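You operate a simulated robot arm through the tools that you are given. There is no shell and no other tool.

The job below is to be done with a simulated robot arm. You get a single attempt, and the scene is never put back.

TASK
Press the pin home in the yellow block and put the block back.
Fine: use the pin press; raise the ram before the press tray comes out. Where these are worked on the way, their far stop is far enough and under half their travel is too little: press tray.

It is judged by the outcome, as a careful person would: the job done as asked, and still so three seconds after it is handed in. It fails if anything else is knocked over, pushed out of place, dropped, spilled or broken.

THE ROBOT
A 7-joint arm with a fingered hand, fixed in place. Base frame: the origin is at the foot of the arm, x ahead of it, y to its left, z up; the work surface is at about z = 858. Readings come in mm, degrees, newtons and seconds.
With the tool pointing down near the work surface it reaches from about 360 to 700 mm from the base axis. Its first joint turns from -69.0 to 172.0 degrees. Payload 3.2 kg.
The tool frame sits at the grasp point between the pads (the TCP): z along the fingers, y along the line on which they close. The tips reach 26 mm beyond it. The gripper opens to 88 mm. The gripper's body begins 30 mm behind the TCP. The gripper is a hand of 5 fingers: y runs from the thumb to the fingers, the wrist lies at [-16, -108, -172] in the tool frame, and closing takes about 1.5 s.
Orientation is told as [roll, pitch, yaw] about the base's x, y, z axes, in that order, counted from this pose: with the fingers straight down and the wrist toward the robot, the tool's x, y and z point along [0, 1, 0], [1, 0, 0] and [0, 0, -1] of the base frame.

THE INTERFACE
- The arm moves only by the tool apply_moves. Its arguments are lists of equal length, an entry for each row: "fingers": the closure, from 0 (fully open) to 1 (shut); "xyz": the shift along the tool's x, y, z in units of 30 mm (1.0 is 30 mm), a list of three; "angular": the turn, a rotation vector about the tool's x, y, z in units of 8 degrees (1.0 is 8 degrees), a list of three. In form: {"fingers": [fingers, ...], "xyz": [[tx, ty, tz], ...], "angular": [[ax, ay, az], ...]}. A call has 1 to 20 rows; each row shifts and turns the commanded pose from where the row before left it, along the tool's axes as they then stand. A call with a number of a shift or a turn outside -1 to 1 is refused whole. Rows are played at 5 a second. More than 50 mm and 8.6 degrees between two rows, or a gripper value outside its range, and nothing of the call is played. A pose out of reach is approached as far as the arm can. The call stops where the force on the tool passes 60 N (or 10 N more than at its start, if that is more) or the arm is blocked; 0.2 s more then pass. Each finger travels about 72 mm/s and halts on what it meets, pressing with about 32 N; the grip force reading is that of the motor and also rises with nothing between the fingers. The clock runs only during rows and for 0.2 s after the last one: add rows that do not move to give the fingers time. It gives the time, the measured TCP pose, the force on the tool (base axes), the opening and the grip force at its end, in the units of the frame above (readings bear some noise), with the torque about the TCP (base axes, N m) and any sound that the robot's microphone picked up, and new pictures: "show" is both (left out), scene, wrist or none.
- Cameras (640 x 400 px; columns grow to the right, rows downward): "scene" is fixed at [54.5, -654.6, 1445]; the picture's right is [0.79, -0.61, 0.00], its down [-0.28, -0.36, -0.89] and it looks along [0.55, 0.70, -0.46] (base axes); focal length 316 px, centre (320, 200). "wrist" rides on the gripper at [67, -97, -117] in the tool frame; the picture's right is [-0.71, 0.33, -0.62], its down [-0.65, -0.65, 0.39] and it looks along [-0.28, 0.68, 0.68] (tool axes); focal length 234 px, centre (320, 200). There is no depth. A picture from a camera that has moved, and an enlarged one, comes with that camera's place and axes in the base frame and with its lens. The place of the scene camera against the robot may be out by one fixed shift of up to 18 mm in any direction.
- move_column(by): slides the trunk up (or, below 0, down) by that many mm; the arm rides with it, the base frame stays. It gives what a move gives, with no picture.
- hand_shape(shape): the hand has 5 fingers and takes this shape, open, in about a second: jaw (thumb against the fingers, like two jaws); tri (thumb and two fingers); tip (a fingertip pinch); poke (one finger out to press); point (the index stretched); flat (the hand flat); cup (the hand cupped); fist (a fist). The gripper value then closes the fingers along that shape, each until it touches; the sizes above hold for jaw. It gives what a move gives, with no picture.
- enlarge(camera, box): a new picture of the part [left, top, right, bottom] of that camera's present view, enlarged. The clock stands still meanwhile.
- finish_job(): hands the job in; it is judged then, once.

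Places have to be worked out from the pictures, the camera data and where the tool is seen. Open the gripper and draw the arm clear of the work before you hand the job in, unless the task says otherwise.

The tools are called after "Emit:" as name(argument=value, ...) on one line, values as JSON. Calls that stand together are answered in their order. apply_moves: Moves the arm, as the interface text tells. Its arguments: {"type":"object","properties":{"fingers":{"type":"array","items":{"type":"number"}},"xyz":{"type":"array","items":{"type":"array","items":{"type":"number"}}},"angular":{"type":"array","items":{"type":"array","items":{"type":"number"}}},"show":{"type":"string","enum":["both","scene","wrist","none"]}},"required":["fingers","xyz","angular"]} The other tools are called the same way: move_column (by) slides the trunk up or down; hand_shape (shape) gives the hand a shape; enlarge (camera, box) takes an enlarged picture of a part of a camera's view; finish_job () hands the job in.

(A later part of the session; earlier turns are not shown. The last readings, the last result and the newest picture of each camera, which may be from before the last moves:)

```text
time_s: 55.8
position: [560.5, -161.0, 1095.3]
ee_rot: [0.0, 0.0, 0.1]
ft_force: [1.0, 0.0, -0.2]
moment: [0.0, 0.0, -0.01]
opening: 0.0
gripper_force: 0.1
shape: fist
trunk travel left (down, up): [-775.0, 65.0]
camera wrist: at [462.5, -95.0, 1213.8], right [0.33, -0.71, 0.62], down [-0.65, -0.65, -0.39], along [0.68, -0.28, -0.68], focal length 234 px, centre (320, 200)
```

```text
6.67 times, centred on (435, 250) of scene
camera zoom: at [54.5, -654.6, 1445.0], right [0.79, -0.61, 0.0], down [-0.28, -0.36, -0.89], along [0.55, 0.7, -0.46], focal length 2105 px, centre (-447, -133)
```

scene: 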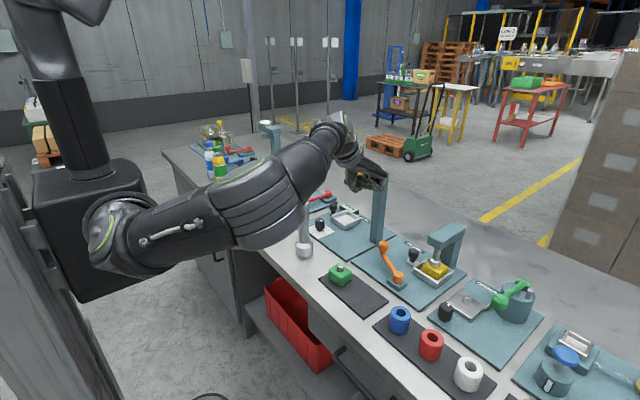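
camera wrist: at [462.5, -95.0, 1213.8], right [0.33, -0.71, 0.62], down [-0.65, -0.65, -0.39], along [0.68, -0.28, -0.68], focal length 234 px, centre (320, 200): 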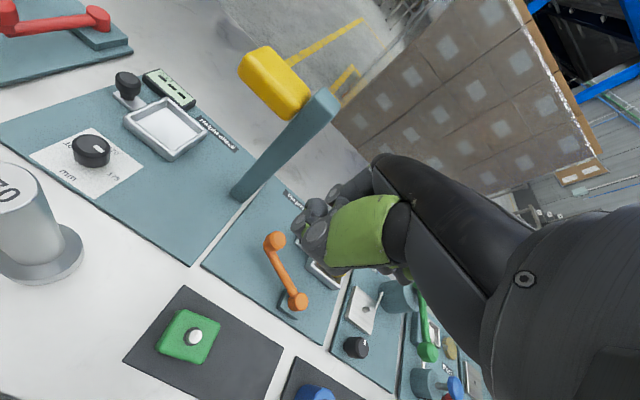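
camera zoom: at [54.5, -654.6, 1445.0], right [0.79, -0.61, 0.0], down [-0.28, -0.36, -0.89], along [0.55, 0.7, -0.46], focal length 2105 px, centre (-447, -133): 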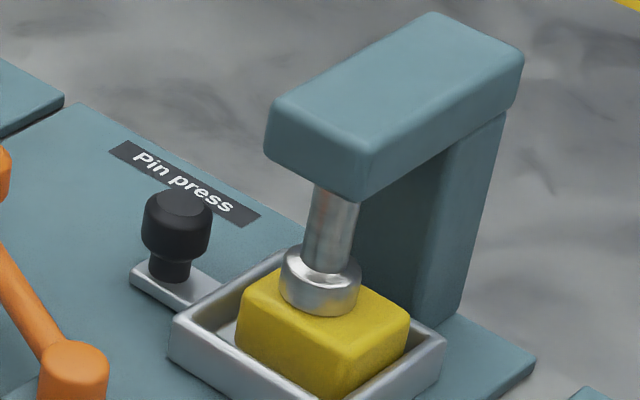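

The crank is at ≈27° (knob ≈ 639, −184); the ram bottom is ~7 mm above the block top, so the pin is only partly pressed. I descend with the fist behind (−x side of) the crank knob.

Emit:
apply_moves(fingers=[0, 0, 0, 0, 0, 0], xyz=[[-0.5, -0.3, 0.8], [-0.5, -0.2, 0.9], [0, 0, 0.95], [0, 0, 0.95], [0, 0, 0.95], [0, 0, 0.8]], angular=[[0, 0, 0], [0, 0, 0], [0, 0, 0], [0, 0, 0], [0, 0, 0], [0, 0, 0]])

Emit:
enlarge(camera="scene", box=[340, 200, 450, 290])

Emit:
enlarge(camera="wrist", box=[200, 130, 400, 330])

```text
time_s: 57.2
position: [546.6, -190.7, 935.0]
ee_rot: [0.0, -0.1, 0.1]
ft_force: [-0.7, -0.5, 0.1]
moment: [0.01, 0.0, 0.02]
opening: 0.0
gripper_force: 0.0
shape: fist
trunk travel left (down, up): [-775.0, 65.0]
camera wrist: at [448.8, -124.5, 1052.6], right [0.33, -0.71, 0.62], down [-0.65, -0.65, -0.39], along [0.68, -0.28, -0.68], focal length 234 px, centre (320, 200)
```

scene: 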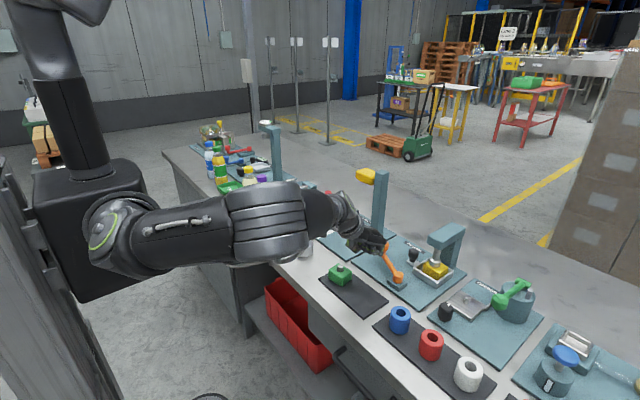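
wrist: 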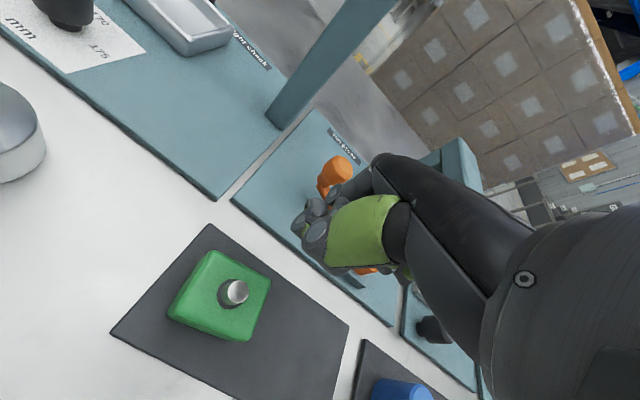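

```text
4.44 times, centred on (395, 245) of scene
camera zoom: at [54.5, -654.6, 1445.0], right [0.79, -0.61, 0.0], down [-0.28, -0.36, -0.89], along [0.55, 0.7, -0.46], focal length 1404 px, centre (-13, 0)
```

zoom: 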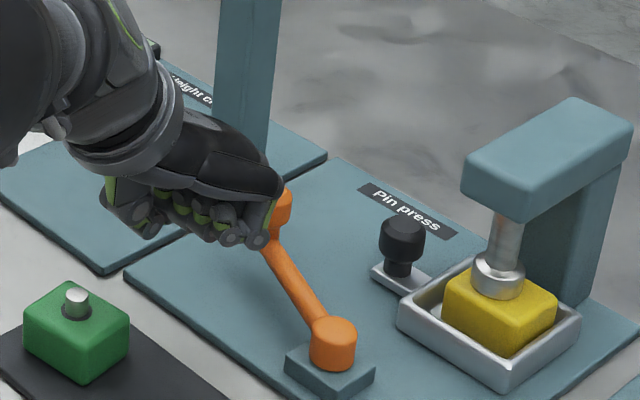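

```text
2.00 times, centred on (300, 230) of wrist
camera zoom: at [448.8, -124.5, 1052.6], right [0.33, -0.71, 0.62], down [-0.65, -0.65, -0.39], along [0.68, -0.28, -0.68], focal length 468 px, centre (360, 140)
```

zoom: 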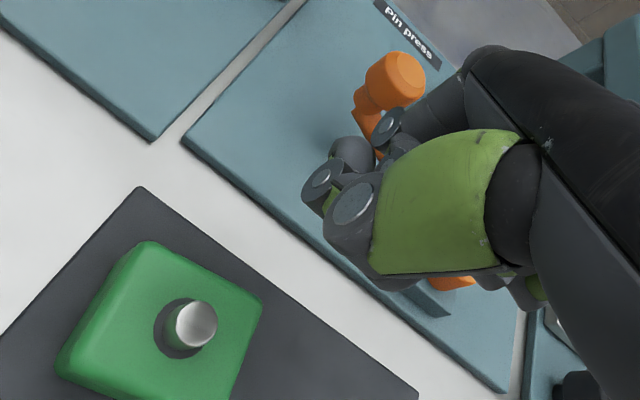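

The fist is just behind the knob. I lower 18 mm to bring the knuckle front level with the knob, then advance slowly in +x.

Emit:
apply_moves(fingers=[0, 0, 0], xyz=[[0, 0, 0.3], [0, 0, 0.3], [0, 0.2, 0]], angular=[[0, 0, 0], [0, 0, 0], [0, 0, 0]], show="wrist")

Emit:
enlarge(camera="scene", box=[350, 210, 430, 290])

Emit:
enlarge(camera="wrist", box=[240, 130, 400, 290])

```text
time_s: 58.0
position: [551.3, -191.3, 916.9]
ee_rot: [0.0, 0.1, 0.0]
ft_force: [0.4, 1.0, 0.2]
moment: [0.01, 0.01, 0.0]
opening: 0.0
gripper_force: 0.1
shape: fist
trunk travel left (down, up): [-775.0, 65.0]
camera wrist: at [453.9, -124.3, 1034.8], right [0.33, -0.71, 0.62], down [-0.65, -0.65, -0.39], along [0.68, -0.28, -0.68], focal length 234 px, centre (320, 200)
```

wrist: 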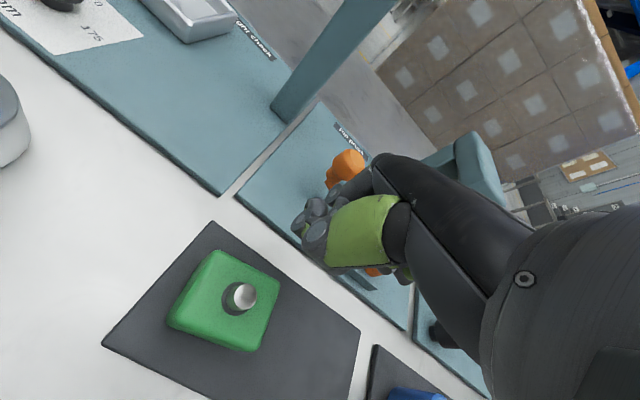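

```text
5.00 times, centred on (390, 250) of scene
camera zoom: at [54.5, -654.6, 1445.0], right [0.79, -0.61, 0.0], down [-0.28, -0.36, -0.89], along [0.55, 0.7, -0.46], focal length 1579 px, centre (-30, -50)
```

zoom: 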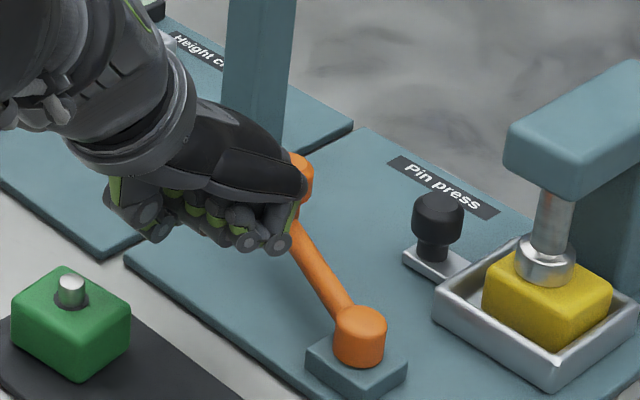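

```text
2.50 times, centred on (320, 210) of wrist
camera zoom: at [453.9, -124.3, 1034.8], right [0.33, -0.71, 0.62], down [-0.65, -0.65, -0.39], along [0.68, -0.28, -0.68], focal length 585 px, centre (320, 175)
```

zoom: 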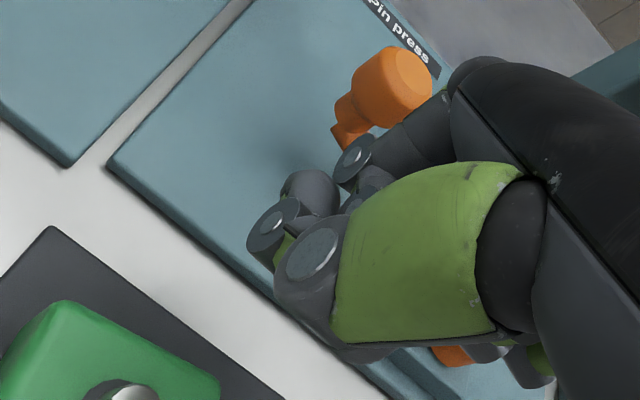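

Emit:
apply_moves(fingers=[0, 0, 0, 0], xyz=[[0, 0.12, 0], [0, 0.12, 0], [0, 0.12, 0], [0, 0.12, 0]], angular=[[0, 0, 0], [0, 0, 0], [0, 0, 0], [0, 0, 0]], show="wrist")

Emit:
enlarge(camera="scene", box=[350, 210, 430, 290])

```text
time_s: 59.0
position: [567.1, -190.4, 917.2]
ee_rot: [0.0, 0.0, 0.1]
ft_force: [0.2, -0.5, 0.3]
moment: [0.0, 0.01, 0.05]
opening: 0.0
gripper_force: 0.1
shape: fist
trunk travel left (down, up): [-775.0, 65.0]
camera wrist: at [468.2, -124.4, 1035.0], right [0.33, -0.71, 0.62], down [-0.65, -0.65, -0.39], along [0.68, -0.28, -0.68], focal length 234 px, centre (320, 200)
```

wrist: 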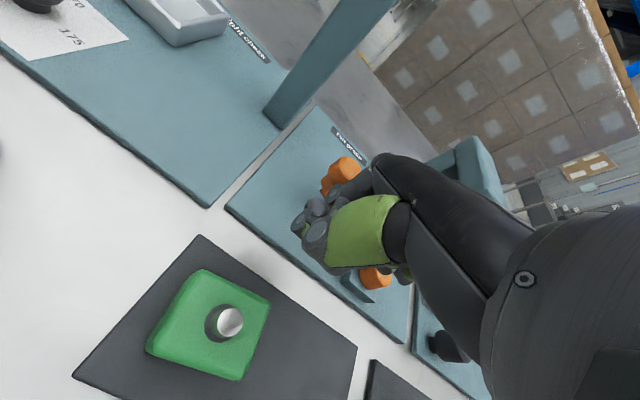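

```text
5.00 times, centred on (390, 250) of scene
camera zoom: at [54.5, -654.6, 1445.0], right [0.79, -0.61, 0.0], down [-0.28, -0.36, -0.89], along [0.55, 0.7, -0.46], focal length 1579 px, centre (-30, -50)
```

zoom: 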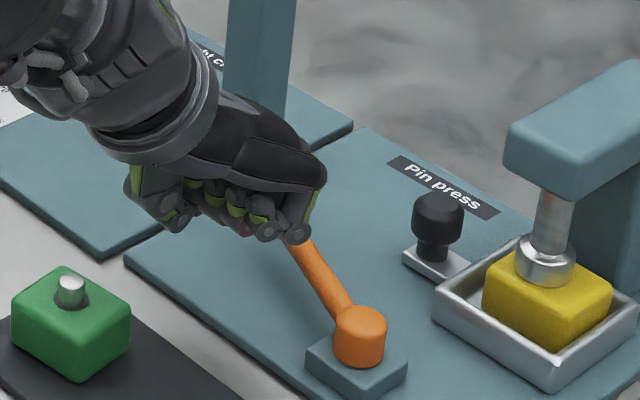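

No contact yet; I continue forward.

Emit:
apply_moves(fingers=[0, 0, 0, 0, 0], xyz=[[0, 0.1, 0], [0, 0.1, 0], [0, 0.1, 0], [0, 0.1, 0], [0, 0.1, 0]], angular=[[0, 0, 0], [0, 0, 0], [0, 0, 0], [0, 0, 0], [0, 0, 0]], show="wrist")

Emit:
enlarge(camera="scene", box=[360, 210, 450, 290])

Emit:
enlarge(camera="wrist", box=[260, 120, 420, 280])

```text
time_s: 60.2
position: [581.5, -190.4, 916.7]
ee_rot: [0.0, 0.1, 0.0]
ft_force: [0.4, -0.8, 0.3]
moment: [0.01, 0.02, -0.03]
opening: 0.0
gripper_force: 0.1
shape: fist
trunk travel left (down, up): [-775.0, 65.0]
camera wrist: at [482.9, -124.2, 1034.8], right [0.33, -0.71, 0.62], down [-0.65, -0.65, -0.39], along [0.68, -0.28, -0.68], focal length 234 px, centre (320, 200)
```

wrist: 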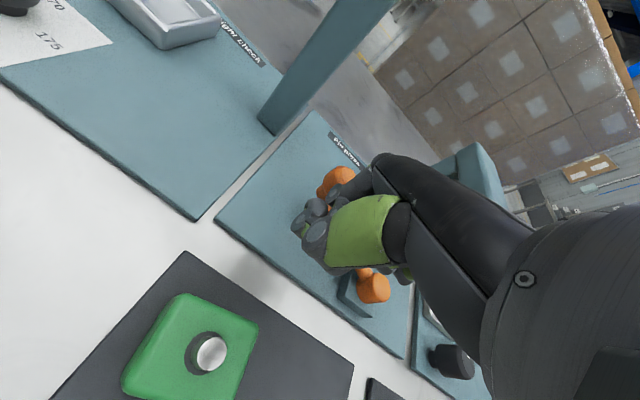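

```text
5.00 times, centred on (405, 250) of scene
camera zoom: at [54.5, -654.6, 1445.0], right [0.79, -0.61, 0.0], down [-0.28, -0.36, -0.89], along [0.55, 0.7, -0.46], focal length 1579 px, centre (-105, -50)
```

zoom: 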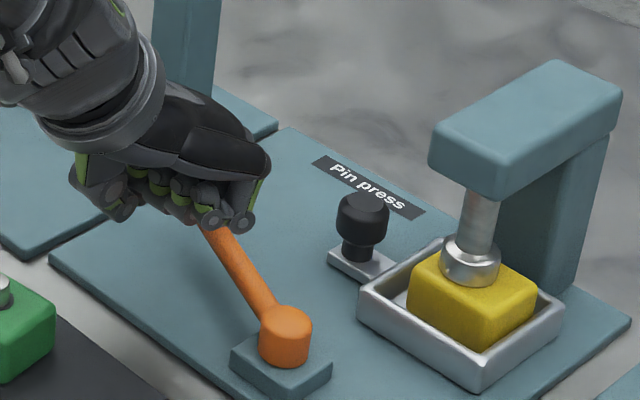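

```text
2.50 times, centred on (340, 200) of wrist
camera zoom: at [482.9, -124.2, 1034.8], right [0.33, -0.71, 0.62], down [-0.65, -0.65, -0.39], along [0.68, -0.28, -0.68], focal length 585 px, centre (270, 200)
```

zoom: 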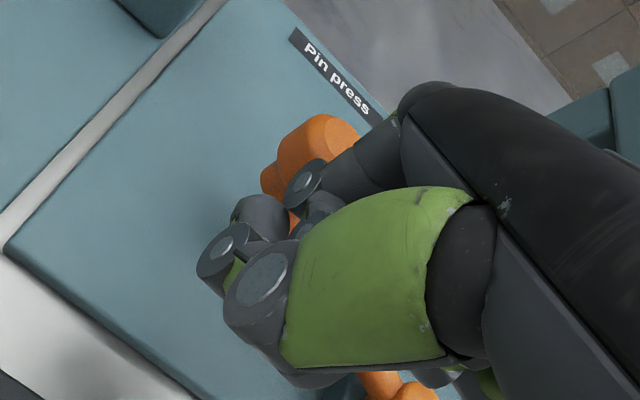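

Emit:
apply_moves(fingers=[0, 0, 0, 0], xyz=[[0, 0.1, 0], [0, 0.1, 0], [0, 0.1, 0], [0, 0, 0]], angular=[[0, 0, 0], [0, 0, 0], [0, 0, 0], [0, 0, 0]], show="wrist")

Emit:
enlarge(camera="scene", box=[360, 210, 450, 290])

Emit:
enlarge(camera="wrist", box=[260, 120, 420, 280])

```text
time_s: 61.2
position: [589.9, -191.1, 918.5]
ee_rot: [0.1, 0.0, 0.1]
ft_force: [0.2, -0.8, 0.2]
moment: [-0.01, 0.0, 0.01]
opening: 0.0
gripper_force: 0.0
shape: fist
trunk travel left (down, up): [-775.0, 65.0]
camera wrist: at [491.6, -124.2, 1034.9], right [0.33, -0.71, 0.62], down [-0.65, -0.65, -0.39], along [0.68, -0.28, -0.68], focal length 234 px, centre (320, 200)
```

wrist: 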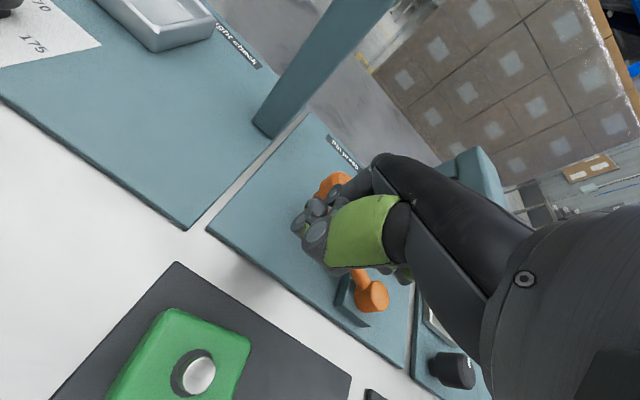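

```text
5.00 times, centred on (405, 250) of scene
camera zoom: at [54.5, -654.6, 1445.0], right [0.79, -0.61, 0.0], down [-0.28, -0.36, -0.89], along [0.55, 0.7, -0.46], focal length 1579 px, centre (-105, -50)
```

zoom: 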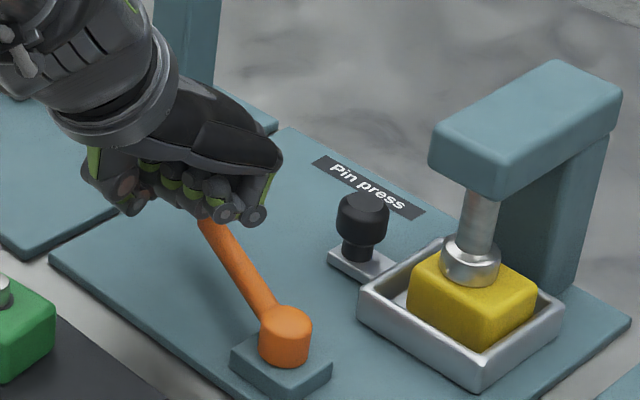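

```text
2.50 times, centred on (340, 200) of wrist
camera zoom: at [491.6, -124.2, 1034.9], right [0.33, -0.71, 0.62], down [-0.65, -0.65, -0.39], along [0.68, -0.28, -0.68], focal length 585 px, centre (270, 200)
```

zoom: 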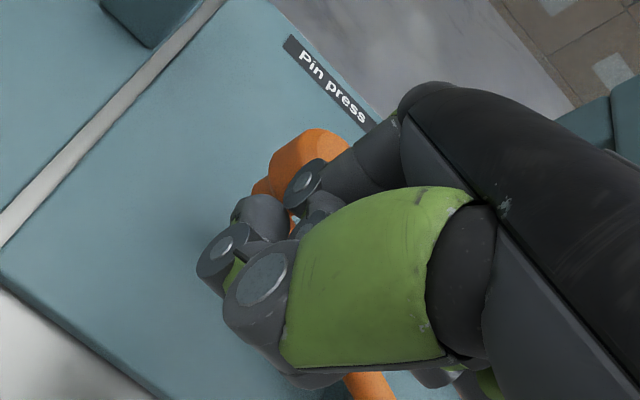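

No contact: the fist's underside is higher than I assumed and passes above the knob. I retreat 15 mm, lower 24 mm and try again.

Emit:
apply_moves(fingers=[0, 0, 0, 0, 0], xyz=[[0, -0.5, 0], [0, 0, 0.3], [0, 0, 0.3], [0, 0, 0.2], [0, 0, 0]], angular=[[0, 0, 0], [0, 0, 0], [0, 0, 0], [0, 0, 0], [0, 0, 0]], show="wrist")

Emit:
enlarge(camera="scene", box=[360, 220, 440, 290])

Emit:
enlarge(camera="wrist", box=[260, 120, 420, 280])

```text
time_s: 62.4
position: [575.1, -191.0, 893.9]
ee_rot: [0.0, 0.0, 0.0]
ft_force: [-0.8, -0.3, 0.4]
moment: [0.03, 0.0, -0.02]
opening: 0.0
gripper_force: 0.0
shape: fist
trunk travel left (down, up): [-775.0, 65.0]
camera wrist: at [476.9, -124.3, 1010.7], right [0.33, -0.71, 0.62], down [-0.65, -0.65, -0.39], along [0.68, -0.28, -0.68], focal length 234 px, centre (320, 200)
```

wrist: 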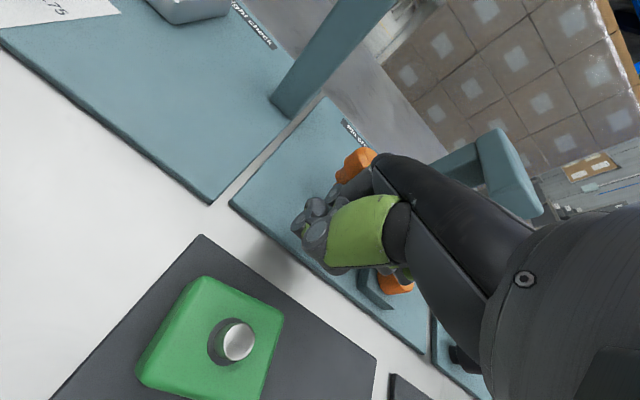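

```text
5.71 times, centred on (400, 255) of scene
camera zoom: at [54.5, -654.6, 1445.0], right [0.79, -0.61, 0.0], down [-0.28, -0.36, -0.89], along [0.55, 0.7, -0.46], focal length 1805 px, centre (-137, -114)
```

zoom: 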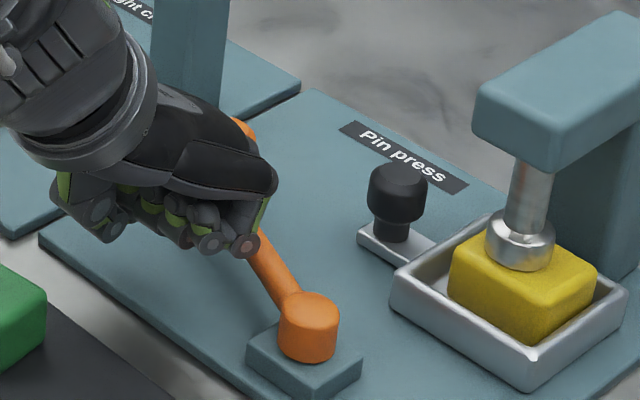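

```text
2.50 times, centred on (340, 200) of wrist
camera zoom: at [476.9, -124.3, 1010.7], right [0.33, -0.71, 0.62], down [-0.65, -0.65, -0.39], along [0.68, -0.28, -0.68], focal length 585 px, centre (270, 200)
```

zoom: 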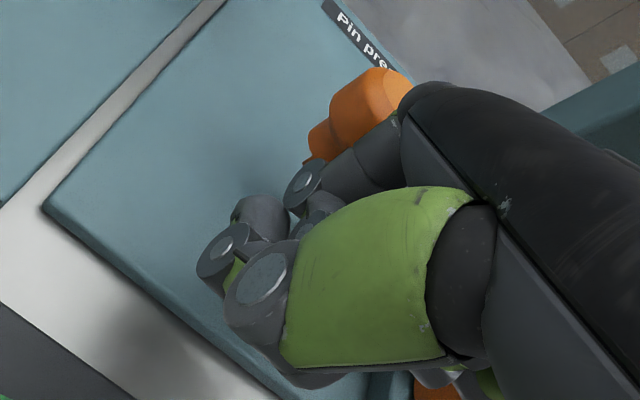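

Emit:
apply_moves(fingers=[0, 0, 0, 0, 0], xyz=[[0, 0, -0.27], [0.5, 0, 0], [0, 0.2, 0], [0, 0.2, 0], [0, 0, 0]], angular=[[0, 0, 0], [0, 0, 0], [0, 0, 0], [0, 0, 0], [0, 0, 0]], show="wrist")

Emit:
enlarge(camera="scene", box=[360, 220, 440, 290])

Emit:
enlarge(camera="wrist", box=[260, 120, 420, 280])

```text
time_s: 63.6
position: [586.7, -175.2, 901.8]
ee_rot: [0.0, 0.1, 0.0]
ft_force: [-0.4, -0.8, 0.5]
moment: [0.02, 0.0, 0.01]
opening: 0.0
gripper_force: 0.1
shape: fist
trunk travel left (down, up): [-775.0, 65.0]
camera wrist: at [489.2, -109.1, 1019.2], right [0.33, -0.71, 0.62], down [-0.65, -0.65, -0.39], along [0.68, -0.28, -0.68], focal length 234 px, centre (320, 200)
```

wrist: 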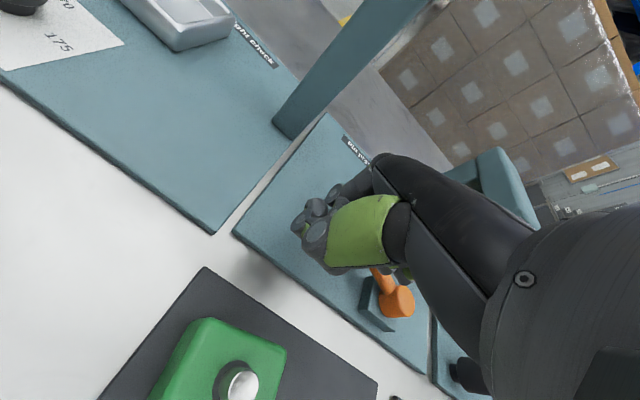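

```text
5.71 times, centred on (400, 255) of scene
camera zoom: at [54.5, -654.6, 1445.0], right [0.79, -0.61, 0.0], down [-0.28, -0.36, -0.89], along [0.55, 0.7, -0.46], focal length 1805 px, centre (-137, -114)
```

zoom: 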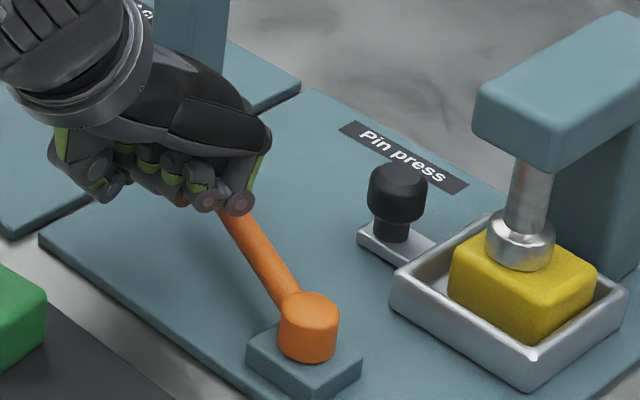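

```text
2.50 times, centred on (340, 200) of wrist
camera zoom: at [489.2, -109.1, 1019.2], right [0.33, -0.71, 0.62], down [-0.65, -0.65, -0.39], along [0.68, -0.28, -0.68], focal length 585 px, centre (270, 200)
```

zoom: 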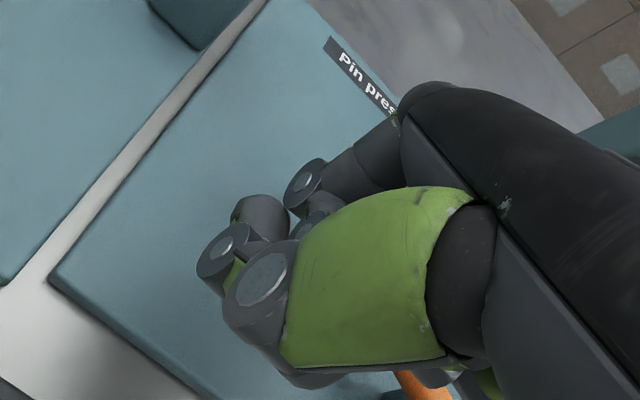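

Emit:
apply_moves(fingers=[0, 0, 0, 0], xyz=[[0, 0.1, 0], [0, 0.1, 0], [0, 0.1, 0], [0, 0, 0]], angular=[[0, 0, 0], [0, 0, 0], [0, 0, 0], [0, 0, 0]], show="none")

Emit:
enlarge(camera="scene", box=[360, 220, 450, 290])

```text
time_s: 64.6
position: [595.3, -176.2, 900.8]
ee_rot: [0.0, 0.0, 0.0]
ft_force: [-4.2, 0.2, -1.6]
moment: [-0.02, -0.07, -0.04]
opening: 0.1
gripper_force: 0.1
shape: fist
trunk travel left (down, up): [-775.0, 65.0]
```

```text
5.71 times, centred on (405, 255) of scene
camera zoom: at [54.5, -654.6, 1445.0], right [0.79, -0.61, 0.0], down [-0.28, -0.36, -0.89], along [0.55, 0.7, -0.46], focal length 1805 px, centre (-166, -114)
```

zoom: 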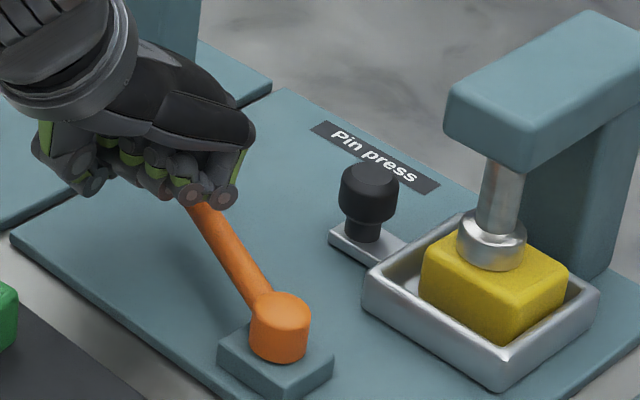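

Contact (4 N). I now push steadily in +x.

Emit:
apply_moves(fingers=[0, 0, 0, 0], xyz=[[0, 0.1, 0], [0, 0.1, 0], [0, 0.1, 0], [0, 0.1, 0]], angular=[[0, 0, 0], [0, 0, 0], [0, 0, 0], [0, 0, 0]], show="none")

Emit:
enlarge(camera="scene", box=[360, 220, 450, 290])

```text
time_s: 65.6
position: [601.9, -176.0, 903.3]
ee_rot: [0.0, -0.1, 0.0]
ft_force: [-21.3, -0.6, 1.3]
moment: [-0.04, -0.45, -0.29]
opening: 0.0
gripper_force: 0.1
shape: fist
trunk travel left (down, up): [-775.0, 65.0]
```

```text
5.71 times, centred on (405, 255) of scene
camera zoom: at [54.5, -654.6, 1445.0], right [0.79, -0.61, 0.0], down [-0.28, -0.36, -0.89], along [0.55, 0.7, -0.46], focal length 1805 px, centre (-166, -114)
```

zoom: 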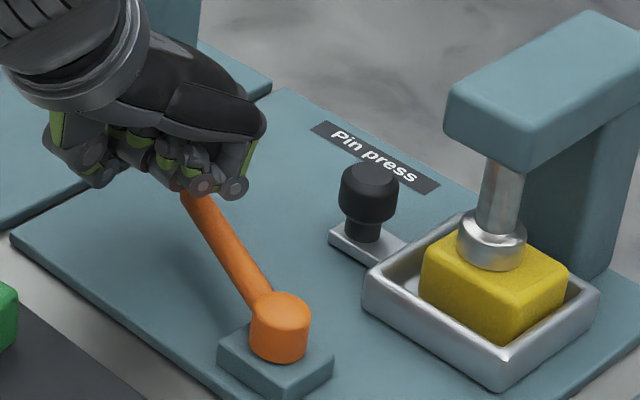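

Emit:
apply_moves(fingers=[0, 0, 0, 0, 0], xyz=[[0, 0.12, 0], [0, 0.12, 0], [0, 0.12, 0], [0, 0.12, 0], [0, 0, 0]], angular=[[0, 0, 0], [0, 0, 0], [0, 0, 0], [0, 0, 0], [0, 0, 0]], show="wrist")

Emit:
enlarge(camera="scene", box=[360, 220, 450, 290])

```text
time_s: 66.8
position: [625.5, -173.1, 915.3]
ee_rot: [0.2, -1.7, 0.2]
ft_force: [-1.9, -2.6, 36.4]
moment: [-0.37, -0.43, -0.06]
opening: 0.0
gripper_force: 0.1
shape: fist
trunk travel left (down, up): [-775.0, 65.0]
camera wrist: at [524.2, -107.1, 1030.5], right [0.32, -0.71, 0.63], down [-0.64, -0.65, -0.41], along [0.7, -0.27, -0.66], focal length 234 px, centre (320, 200)
```

wrist: 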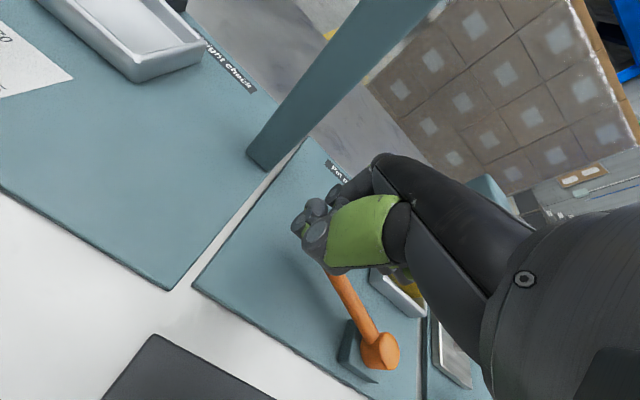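

```text
5.71 times, centred on (405, 255) of scene
camera zoom: at [54.5, -654.6, 1445.0], right [0.79, -0.61, 0.0], down [-0.28, -0.36, -0.89], along [0.55, 0.7, -0.46], focal length 1805 px, centre (-166, -114)
```

zoom: 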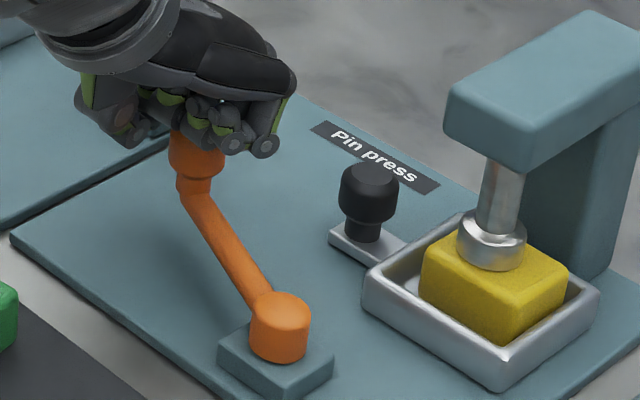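

The fist rode up onto the knob without moving the crank, so I lift off at once. The crank taking ~36 N without budging suggests it is at its stop; I'll check the pin after raising the ram.

Emit:
apply_moves(fingers=[0, 0, 0, 0], xyz=[[0, -0.1, -0.5], [0, -0.5, -0.8], [0, -0.5, -0.8], [0, -0.5, -0.8]], angular=[[0, 0, 0], [0, 0, 0], [0, 0, 0], [0, 0, 0]], show="wrist")

Emit:
enlarge(camera="scene", box=[405, 235, 455, 280])

Emit:
enlarge(camera="wrist", box=[230, 130, 390, 290])

```text
time_s: 67.8
position: [572.4, -174.9, 987.7]
ee_rot: [0.1, 0.1, 0.0]
ft_force: [-0.2, 0.2, -0.1]
moment: [0.0, -0.02, -0.02]
opening: 0.0
gripper_force: 0.1
shape: fist
trunk travel left (down, up): [-775.0, 65.0]
camera wrist: at [475.0, -108.9, 1106.1], right [0.33, -0.71, 0.62], down [-0.65, -0.65, -0.39], along [0.68, -0.28, -0.68], focal length 234 px, centre (320, 200)
```

wrist: 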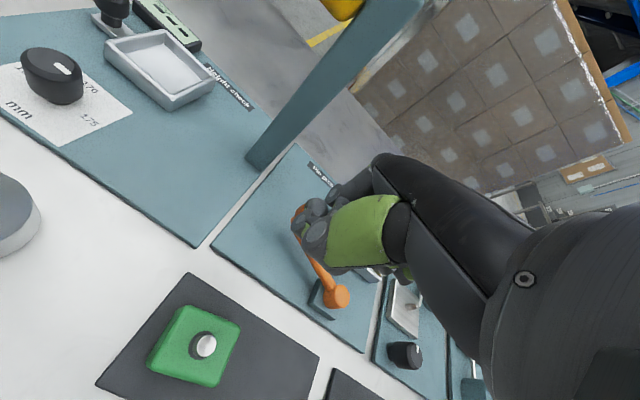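

```text
8.89 times, centred on (430, 258) of scene
camera zoom: at [54.5, -654.6, 1445.0], right [0.79, -0.61, 0.0], down [-0.28, -0.36, -0.89], along [0.55, 0.7, -0.46], focal length 2807 px, centre (-658, -311)
```

zoom: 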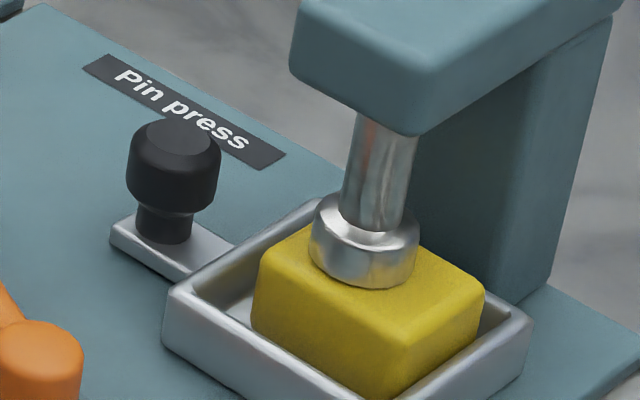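

```text
2.50 times, centred on (310, 210) of wrist
camera zoom: at [475.0, -108.9, 1106.1], right [0.33, -0.71, 0.62], down [-0.65, -0.65, -0.39], along [0.68, -0.28, -0.68], focal length 585 px, centre (345, 175)
```

zoom: 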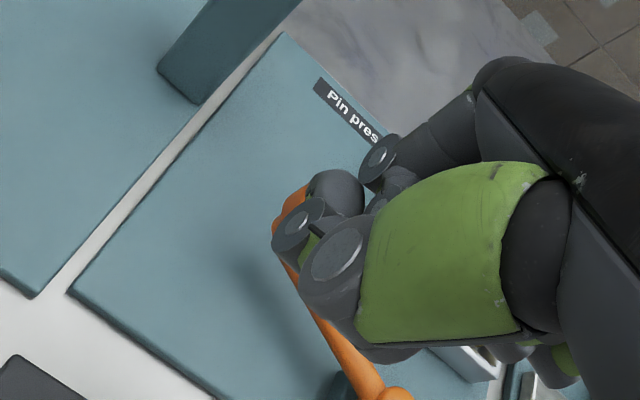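

I take a look at the ram and pin from the front side with the wrist camera: moving the hand to the right at this height.

Emit:
apply_moves(fingers=[0, 0, 0, 0, 0, 0, 0], xyz=[[-1, -0.15, 0], [-1, -0.15, 0], [-1, -0.15, 0], [-1, -0.15, 0], [-1, -0.15, 0], [-1, -0.15, 0], [-0.8, -0.15, 0]], angular=[[0, 0, 0], [0, 0, 0], [0, 0, 0], [0, 0, 0], [0, 0, 0], [0, 0, 0], [0, 0, 0]], show="wrist")

Emit:
enlarge(camera="wrist", box=[230, 80, 360, 190])

```text
time_s: 69.4
position: [547.4, -367.8, 987.3]
ee_rot: [0.2, 0.0, 0.8]
ft_force: [0.5, 1.0, -0.4]
moment: [0.0, 0.01, 0.03]
opening: 0.0
gripper_force: 0.1
shape: fist
out of reach, approached as far as the arm can: row 7
trunk travel left (down, up): [-775.0, 65.0]
camera wrist: at [447.7, -303.0, 1105.0], right [0.34, -0.71, 0.62], down [-0.65, -0.66, -0.39], along [0.68, -0.27, -0.68], focal length 234 px, centre (320, 200)
```

wrist: 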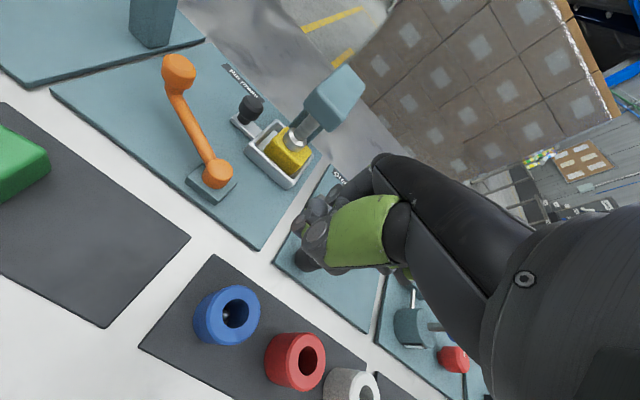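

```text
3.64 times, centred on (295, 135) of wrist
camera zoom: at [447.7, -303.0, 1105.0], right [0.34, -0.71, 0.62], down [-0.65, -0.66, -0.39], along [0.68, -0.27, -0.68], focal length 852 px, centre (411, 436)
```

zoom: 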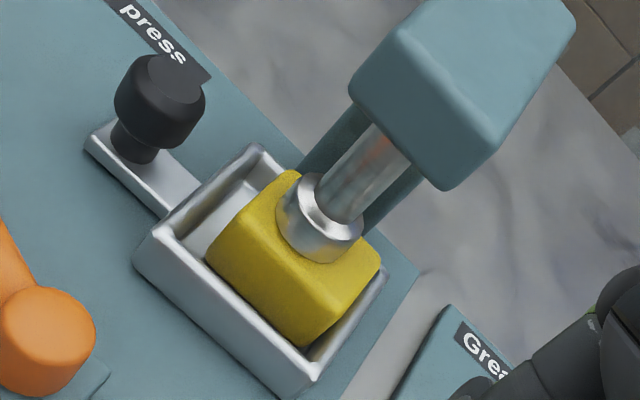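

Emit:
enlarge(camera="wrist", box=[265, 110, 325, 180])

Emit:
enlarge(camera="scene", box=[415, 240, 450, 275])

```text
5.71 times, centred on (295, 145) of wrist
camera zoom: at [447.7, -303.0, 1105.0], right [0.34, -0.71, 0.62], down [-0.65, -0.66, -0.39], along [0.68, -0.27, -0.68], focal length 1338 px, centre (463, 514)
```

zoom: 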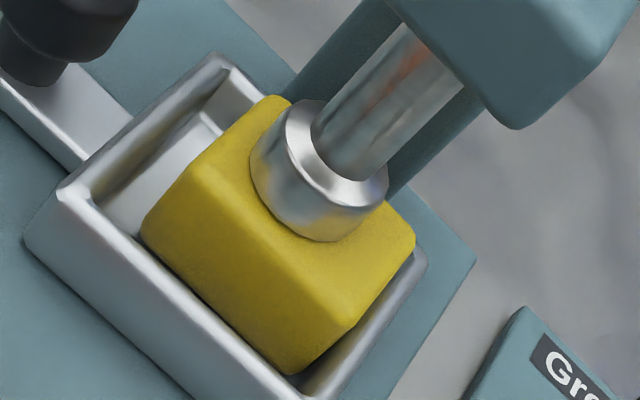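

```text
11.43 times, centred on (432, 258) of scene
camera zoom: at [54.5, -654.6, 1445.0], right [0.79, -0.61, 0.0], down [-0.28, -0.36, -0.89], along [0.55, 0.7, -0.46], focal length 3609 px, centre (-966, -457)
```

zoom: 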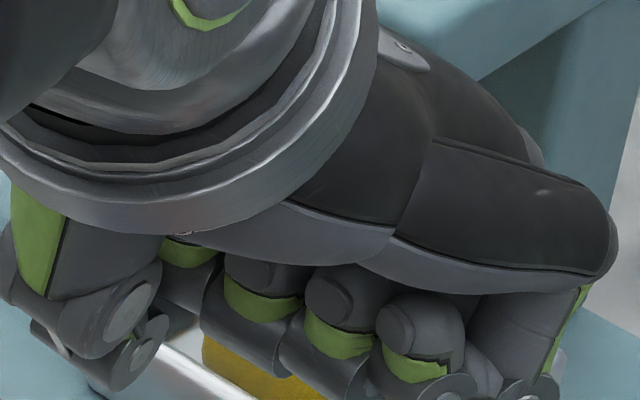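

I can't judge the pin well under the ram, so I'll raise the ram (needed anyway) and look at the pin directly. Back to jaw shape and over the crank knob.

Emit:
hand_shape(shape="jaw")

Emit:
apply_moves(fingers=[0.2, 0.35, 0.35, 0.35, 0.35, 0.35, 0.35, 0.35], xyz=[[0.7, 0.35, 0], [0.7, 0.4, 0], [0.75, 0.4, 0], [0.75, 0.4, 0], [0.75, 0.4, 0], [0.75, 0.4, 0], [0.75, 0.4, 0], [0.75, 0.4, 0]], angular=[[0, 0, 0], [0, 0, 0], [0, 0, 0], [0, 0, 0], [0, 0, 0], [0, 0, 0], [0, 0, 0], [0, 0, 0]])

Emit:
enlarge(camera="wrist", box=[200, 150, 400, 350])

```text
time_s: 70.3
position: [547.0, -366.9, 986.0]
ee_rot: [0.3, -0.1, 0.7]
ft_force: [0.0, 1.5, 0.0]
moment: [-0.01, 0.0, 0.0]
opening: 87.7
gripper_force: 0.1
shape: jaw
trunk travel left (down, up): [-775.0, 65.0]
```

```text
time_s: 72.1
position: [637.7, -202.0, 989.3]
ee_rot: [0.0, 0.0, 0.0]
ft_force: [0.7, 0.6, 0.3]
moment: [0.01, -0.02, -0.01]
opening: 57.7
gripper_force: 0.1
shape: jaw
trunk travel left (down, up): [-775.0, 65.0]
camera wrist: at [540.3, -135.7, 1105.9], right [0.33, -0.71, 0.62], down [-0.65, -0.65, -0.39], along [0.68, -0.28, -0.68], focal length 234 px, centre (320, 200)
```

scene: 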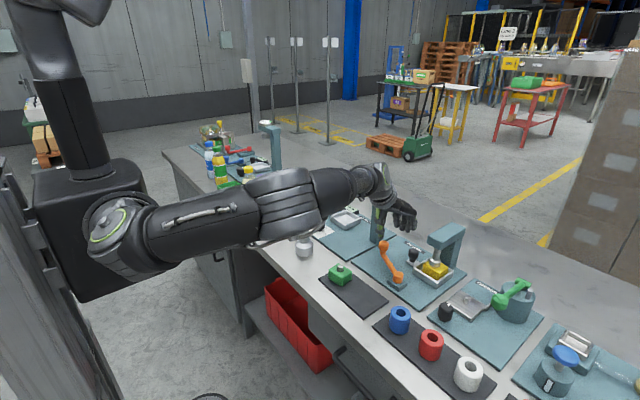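
wrist: 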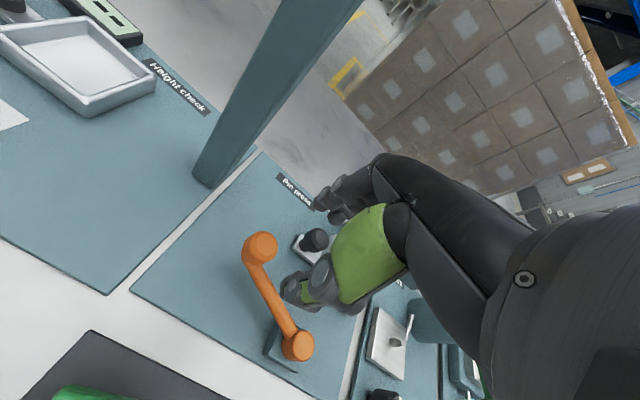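

```text
2.00 times, centred on (300, 250) of wrist
camera zoom: at [540.3, -135.7, 1105.9], right [0.33, -0.71, 0.62], down [-0.65, -0.65, -0.39], along [0.68, -0.28, -0.68], focal length 468 px, centre (360, 100)
```

zoom: 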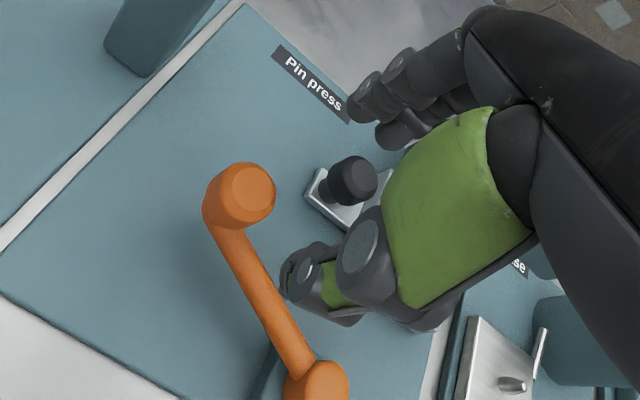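

Knob is at ≈ (637, −184). I centre on it and lower around it.

Emit:
apply_moves(fingers=[0.35, 0.35, 0.35, 0.35], xyz=[[0.5, 0, 0.3], [0, 0, 0.6], [0, 0, 0.6], [0, 0, 0.6]], angular=[[0, 0, 0], [0, 0, 0], [0, 0, 0], [0, 0, 0]], show="wrist")

Emit:
enlarge(camera="scene", box=[360, 200, 450, 290])

```text
time_s: 73.1
position: [637.3, -186.9, 924.3]
ee_rot: [0.0, 0.0, 0.0]
ft_force: [0.7, -0.4, 0.1]
moment: [-0.01, 0.02, -0.01]
opening: 57.5
gripper_force: 0.0
shape: jaw
trunk travel left (down, up): [-775.0, 65.0]
camera wrist: at [540.2, -121.4, 1042.2], right [0.33, -0.71, 0.62], down [-0.65, -0.65, -0.39], along [0.68, -0.28, -0.68], focal length 234 px, centre (320, 200)
```

wrist: 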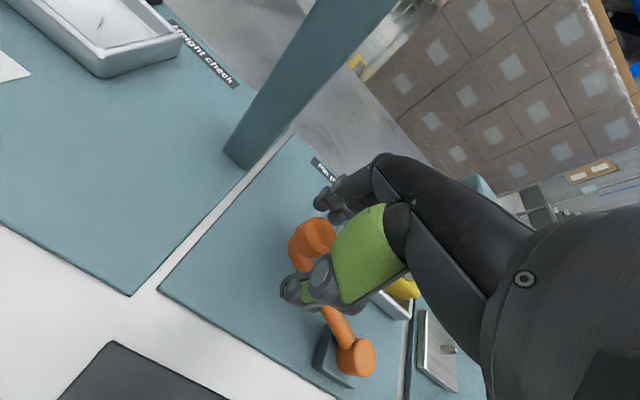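

```text
4.44 times, centred on (405, 245) of scene
camera zoom: at [54.5, -654.6, 1445.0], right [0.79, -0.61, 0.0], down [-0.28, -0.36, -0.89], along [0.55, 0.7, -0.46], focal length 1404 px, centre (-58, 0)
```

zoom: 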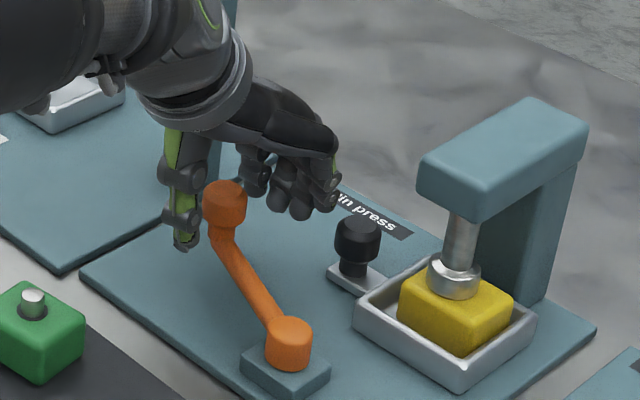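

I cage the knob loosely and swing the crank back toward its start (−x) to raise the ram.

Emit:
apply_moves(fingers=[0.5, 0.6, 0.6, 0.6, 0.6, 0.6, 0.6, 0.6, 0.6, 0.6, 0.6], xyz=[[0, 0, 0], [0, 0, 0], [0, 0, 0], [0.06, -0.17, 0], [0.06, -0.17, 0], [0.05, -0.17, 0], [0.05, -0.17, 0], [0.04, -0.17, 0], [0.04, -0.17, 0], [0.03, -0.17, 0], [0, 0, 0]], angular=[[0, 0, 0], [0, 0, 0], [0, 0, 0], [0, 0, 0], [0, 0, 0], [0, 0, 0], [0, 0, 0], [0, 0, 0], [0, 0, 0], [0, 0, 0], [0, 0, 0]], show="wrist")

Emit:
enlarge(camera="scene", box=[360, 200, 460, 290])

Emit:
enlarge(camera="scene", box=[405, 235, 455, 280])

```text
time_s: 75.5
position: [601.3, -175.7, 925.0]
ee_rot: [0.0, 0.0, 0.0]
ft_force: [3.2, 5.5, 1.8]
moment: [0.05, -0.06, 0.12]
opening: 37.3
gripper_force: 0.0
shape: jaw
trunk travel left (down, up): [-775.0, 65.0]
camera wrist: at [504.1, -110.1, 1042.8], right [0.33, -0.71, 0.62], down [-0.65, -0.65, -0.39], along [0.68, -0.28, -0.68], focal length 234 px, centre (320, 200)
```

wrist: 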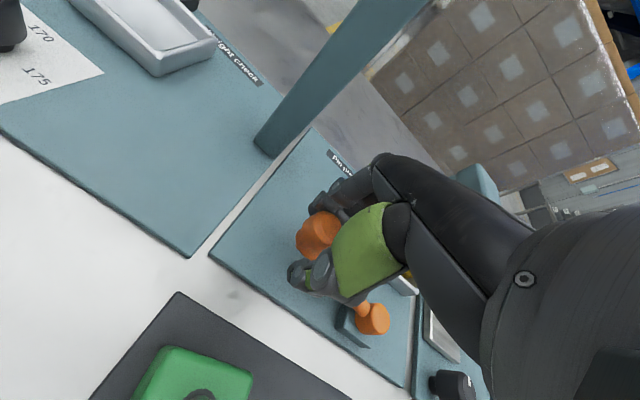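

```text
4.44 times, centred on (410, 245) of scene
camera zoom: at [54.5, -654.6, 1445.0], right [0.79, -0.61, 0.0], down [-0.28, -0.36, -0.89], along [0.55, 0.7, -0.46], focal length 1404 px, centre (-80, 0)
```

zoom: 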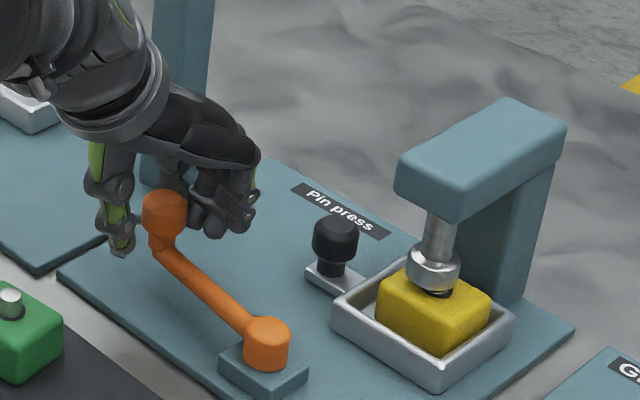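

```text
8.89 times, centred on (430, 258) of scene
camera zoom: at [54.5, -654.6, 1445.0], right [0.79, -0.61, 0.0], down [-0.28, -0.36, -0.89], along [0.55, 0.7, -0.46], focal length 2807 px, centre (-658, -311)
```

zoom: 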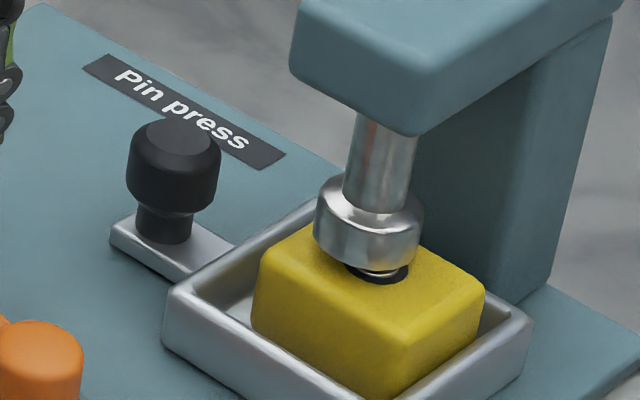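

The ram is rising and the pin now sits almost flush in the block. I continue swinging the crank back to its start stop.

Emit:
apply_moves(fingers=[0.6, 0.6, 0.6, 0.6, 0.6], xyz=[[0, -0.13, 0], [0, -0.13, 0], [0, -0.13, 0], [0, -0.1, 0], [0, 0, 0]], angular=[[0, 0, 0], [0, 0, 0], [0, 0, 0], [0, 0, 0], [0, 0, 0]], show="wrist")

Emit:
enlarge(camera="scene", box=[360, 200, 460, 290])

Emit:
enlarge(camera="scene", box=[405, 235, 455, 280])

```text
time_s: 76.7
position: [586.5, -177.7, 924.4]
ee_rot: [0.0, 0.0, 0.0]
ft_force: [2.3, 3.6, 0.6]
moment: [0.03, -0.06, 0.09]
opening: 36.9
gripper_force: 0.0
shape: jaw
trunk travel left (down, up): [-775.0, 65.0]
camera wrist: at [489.2, -111.2, 1042.4], right [0.33, -0.71, 0.62], down [-0.65, -0.65, -0.39], along [0.68, -0.28, -0.68], focal length 234 px, centre (320, 200)
```

wrist: 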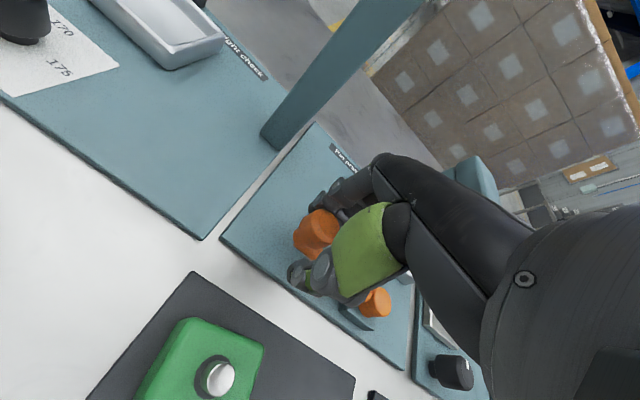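

```text
4.44 times, centred on (410, 245) of scene
camera zoom: at [54.5, -654.6, 1445.0], right [0.79, -0.61, 0.0], down [-0.28, -0.36, -0.89], along [0.55, 0.7, -0.46], focal length 1404 px, centre (-80, 0)
```

zoom: 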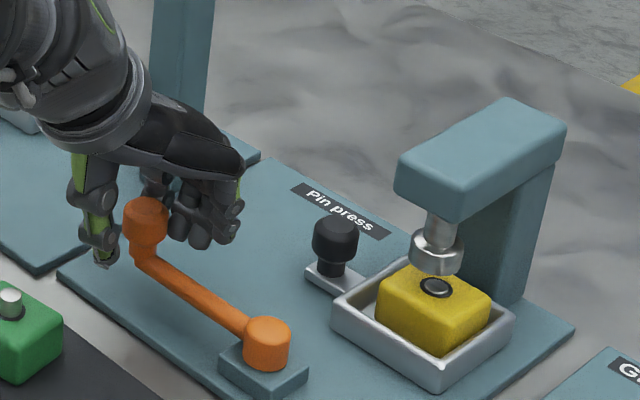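

```text
8.89 times, centred on (430, 258) of scene
camera zoom: at [54.5, -654.6, 1445.0], right [0.79, -0.61, 0.0], down [-0.28, -0.36, -0.89], along [0.55, 0.7, -0.46], focal length 2807 px, centre (-658, -311)
```

zoom: 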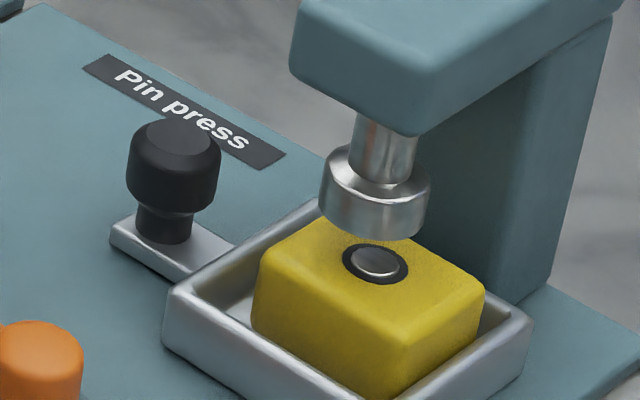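

The pin is flush — pressed home — and the ram is up. I nudge the crank a bit more to be sure it is at its raised stop.

Emit:
apply_moves(fingers=[0.6, 0.6, 0.6], xyz=[[0, -0.1, 0], [0, -0.1, 0], [0, 0, 0]], angular=[[0, 0, 0], [0, 0, 0], [0, 0, 0]], show="none")

Emit:
enlarge(camera="scene", box=[360, 200, 460, 290])

```text
time_s: 77.5
position: [583.5, -177.1, 925.3]
ee_rot: [0.0, 0.0, 0.0]
ft_force: [9.6, 1.7, 1.1]
moment: [0.0, -0.17, 0.0]
opening: 39.9
gripper_force: 0.1
shape: jaw
trunk travel left (down, up): [-775.0, 65.0]
```

```text
4.44 times, centred on (410, 245) of scene
camera zoom: at [54.5, -654.6, 1445.0], right [0.79, -0.61, 0.0], down [-0.28, -0.36, -0.89], along [0.55, 0.7, -0.46], focal length 1404 px, centre (-80, 0)
```

zoom: 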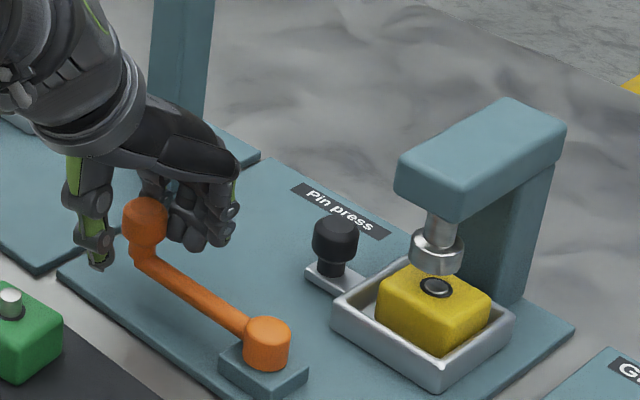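

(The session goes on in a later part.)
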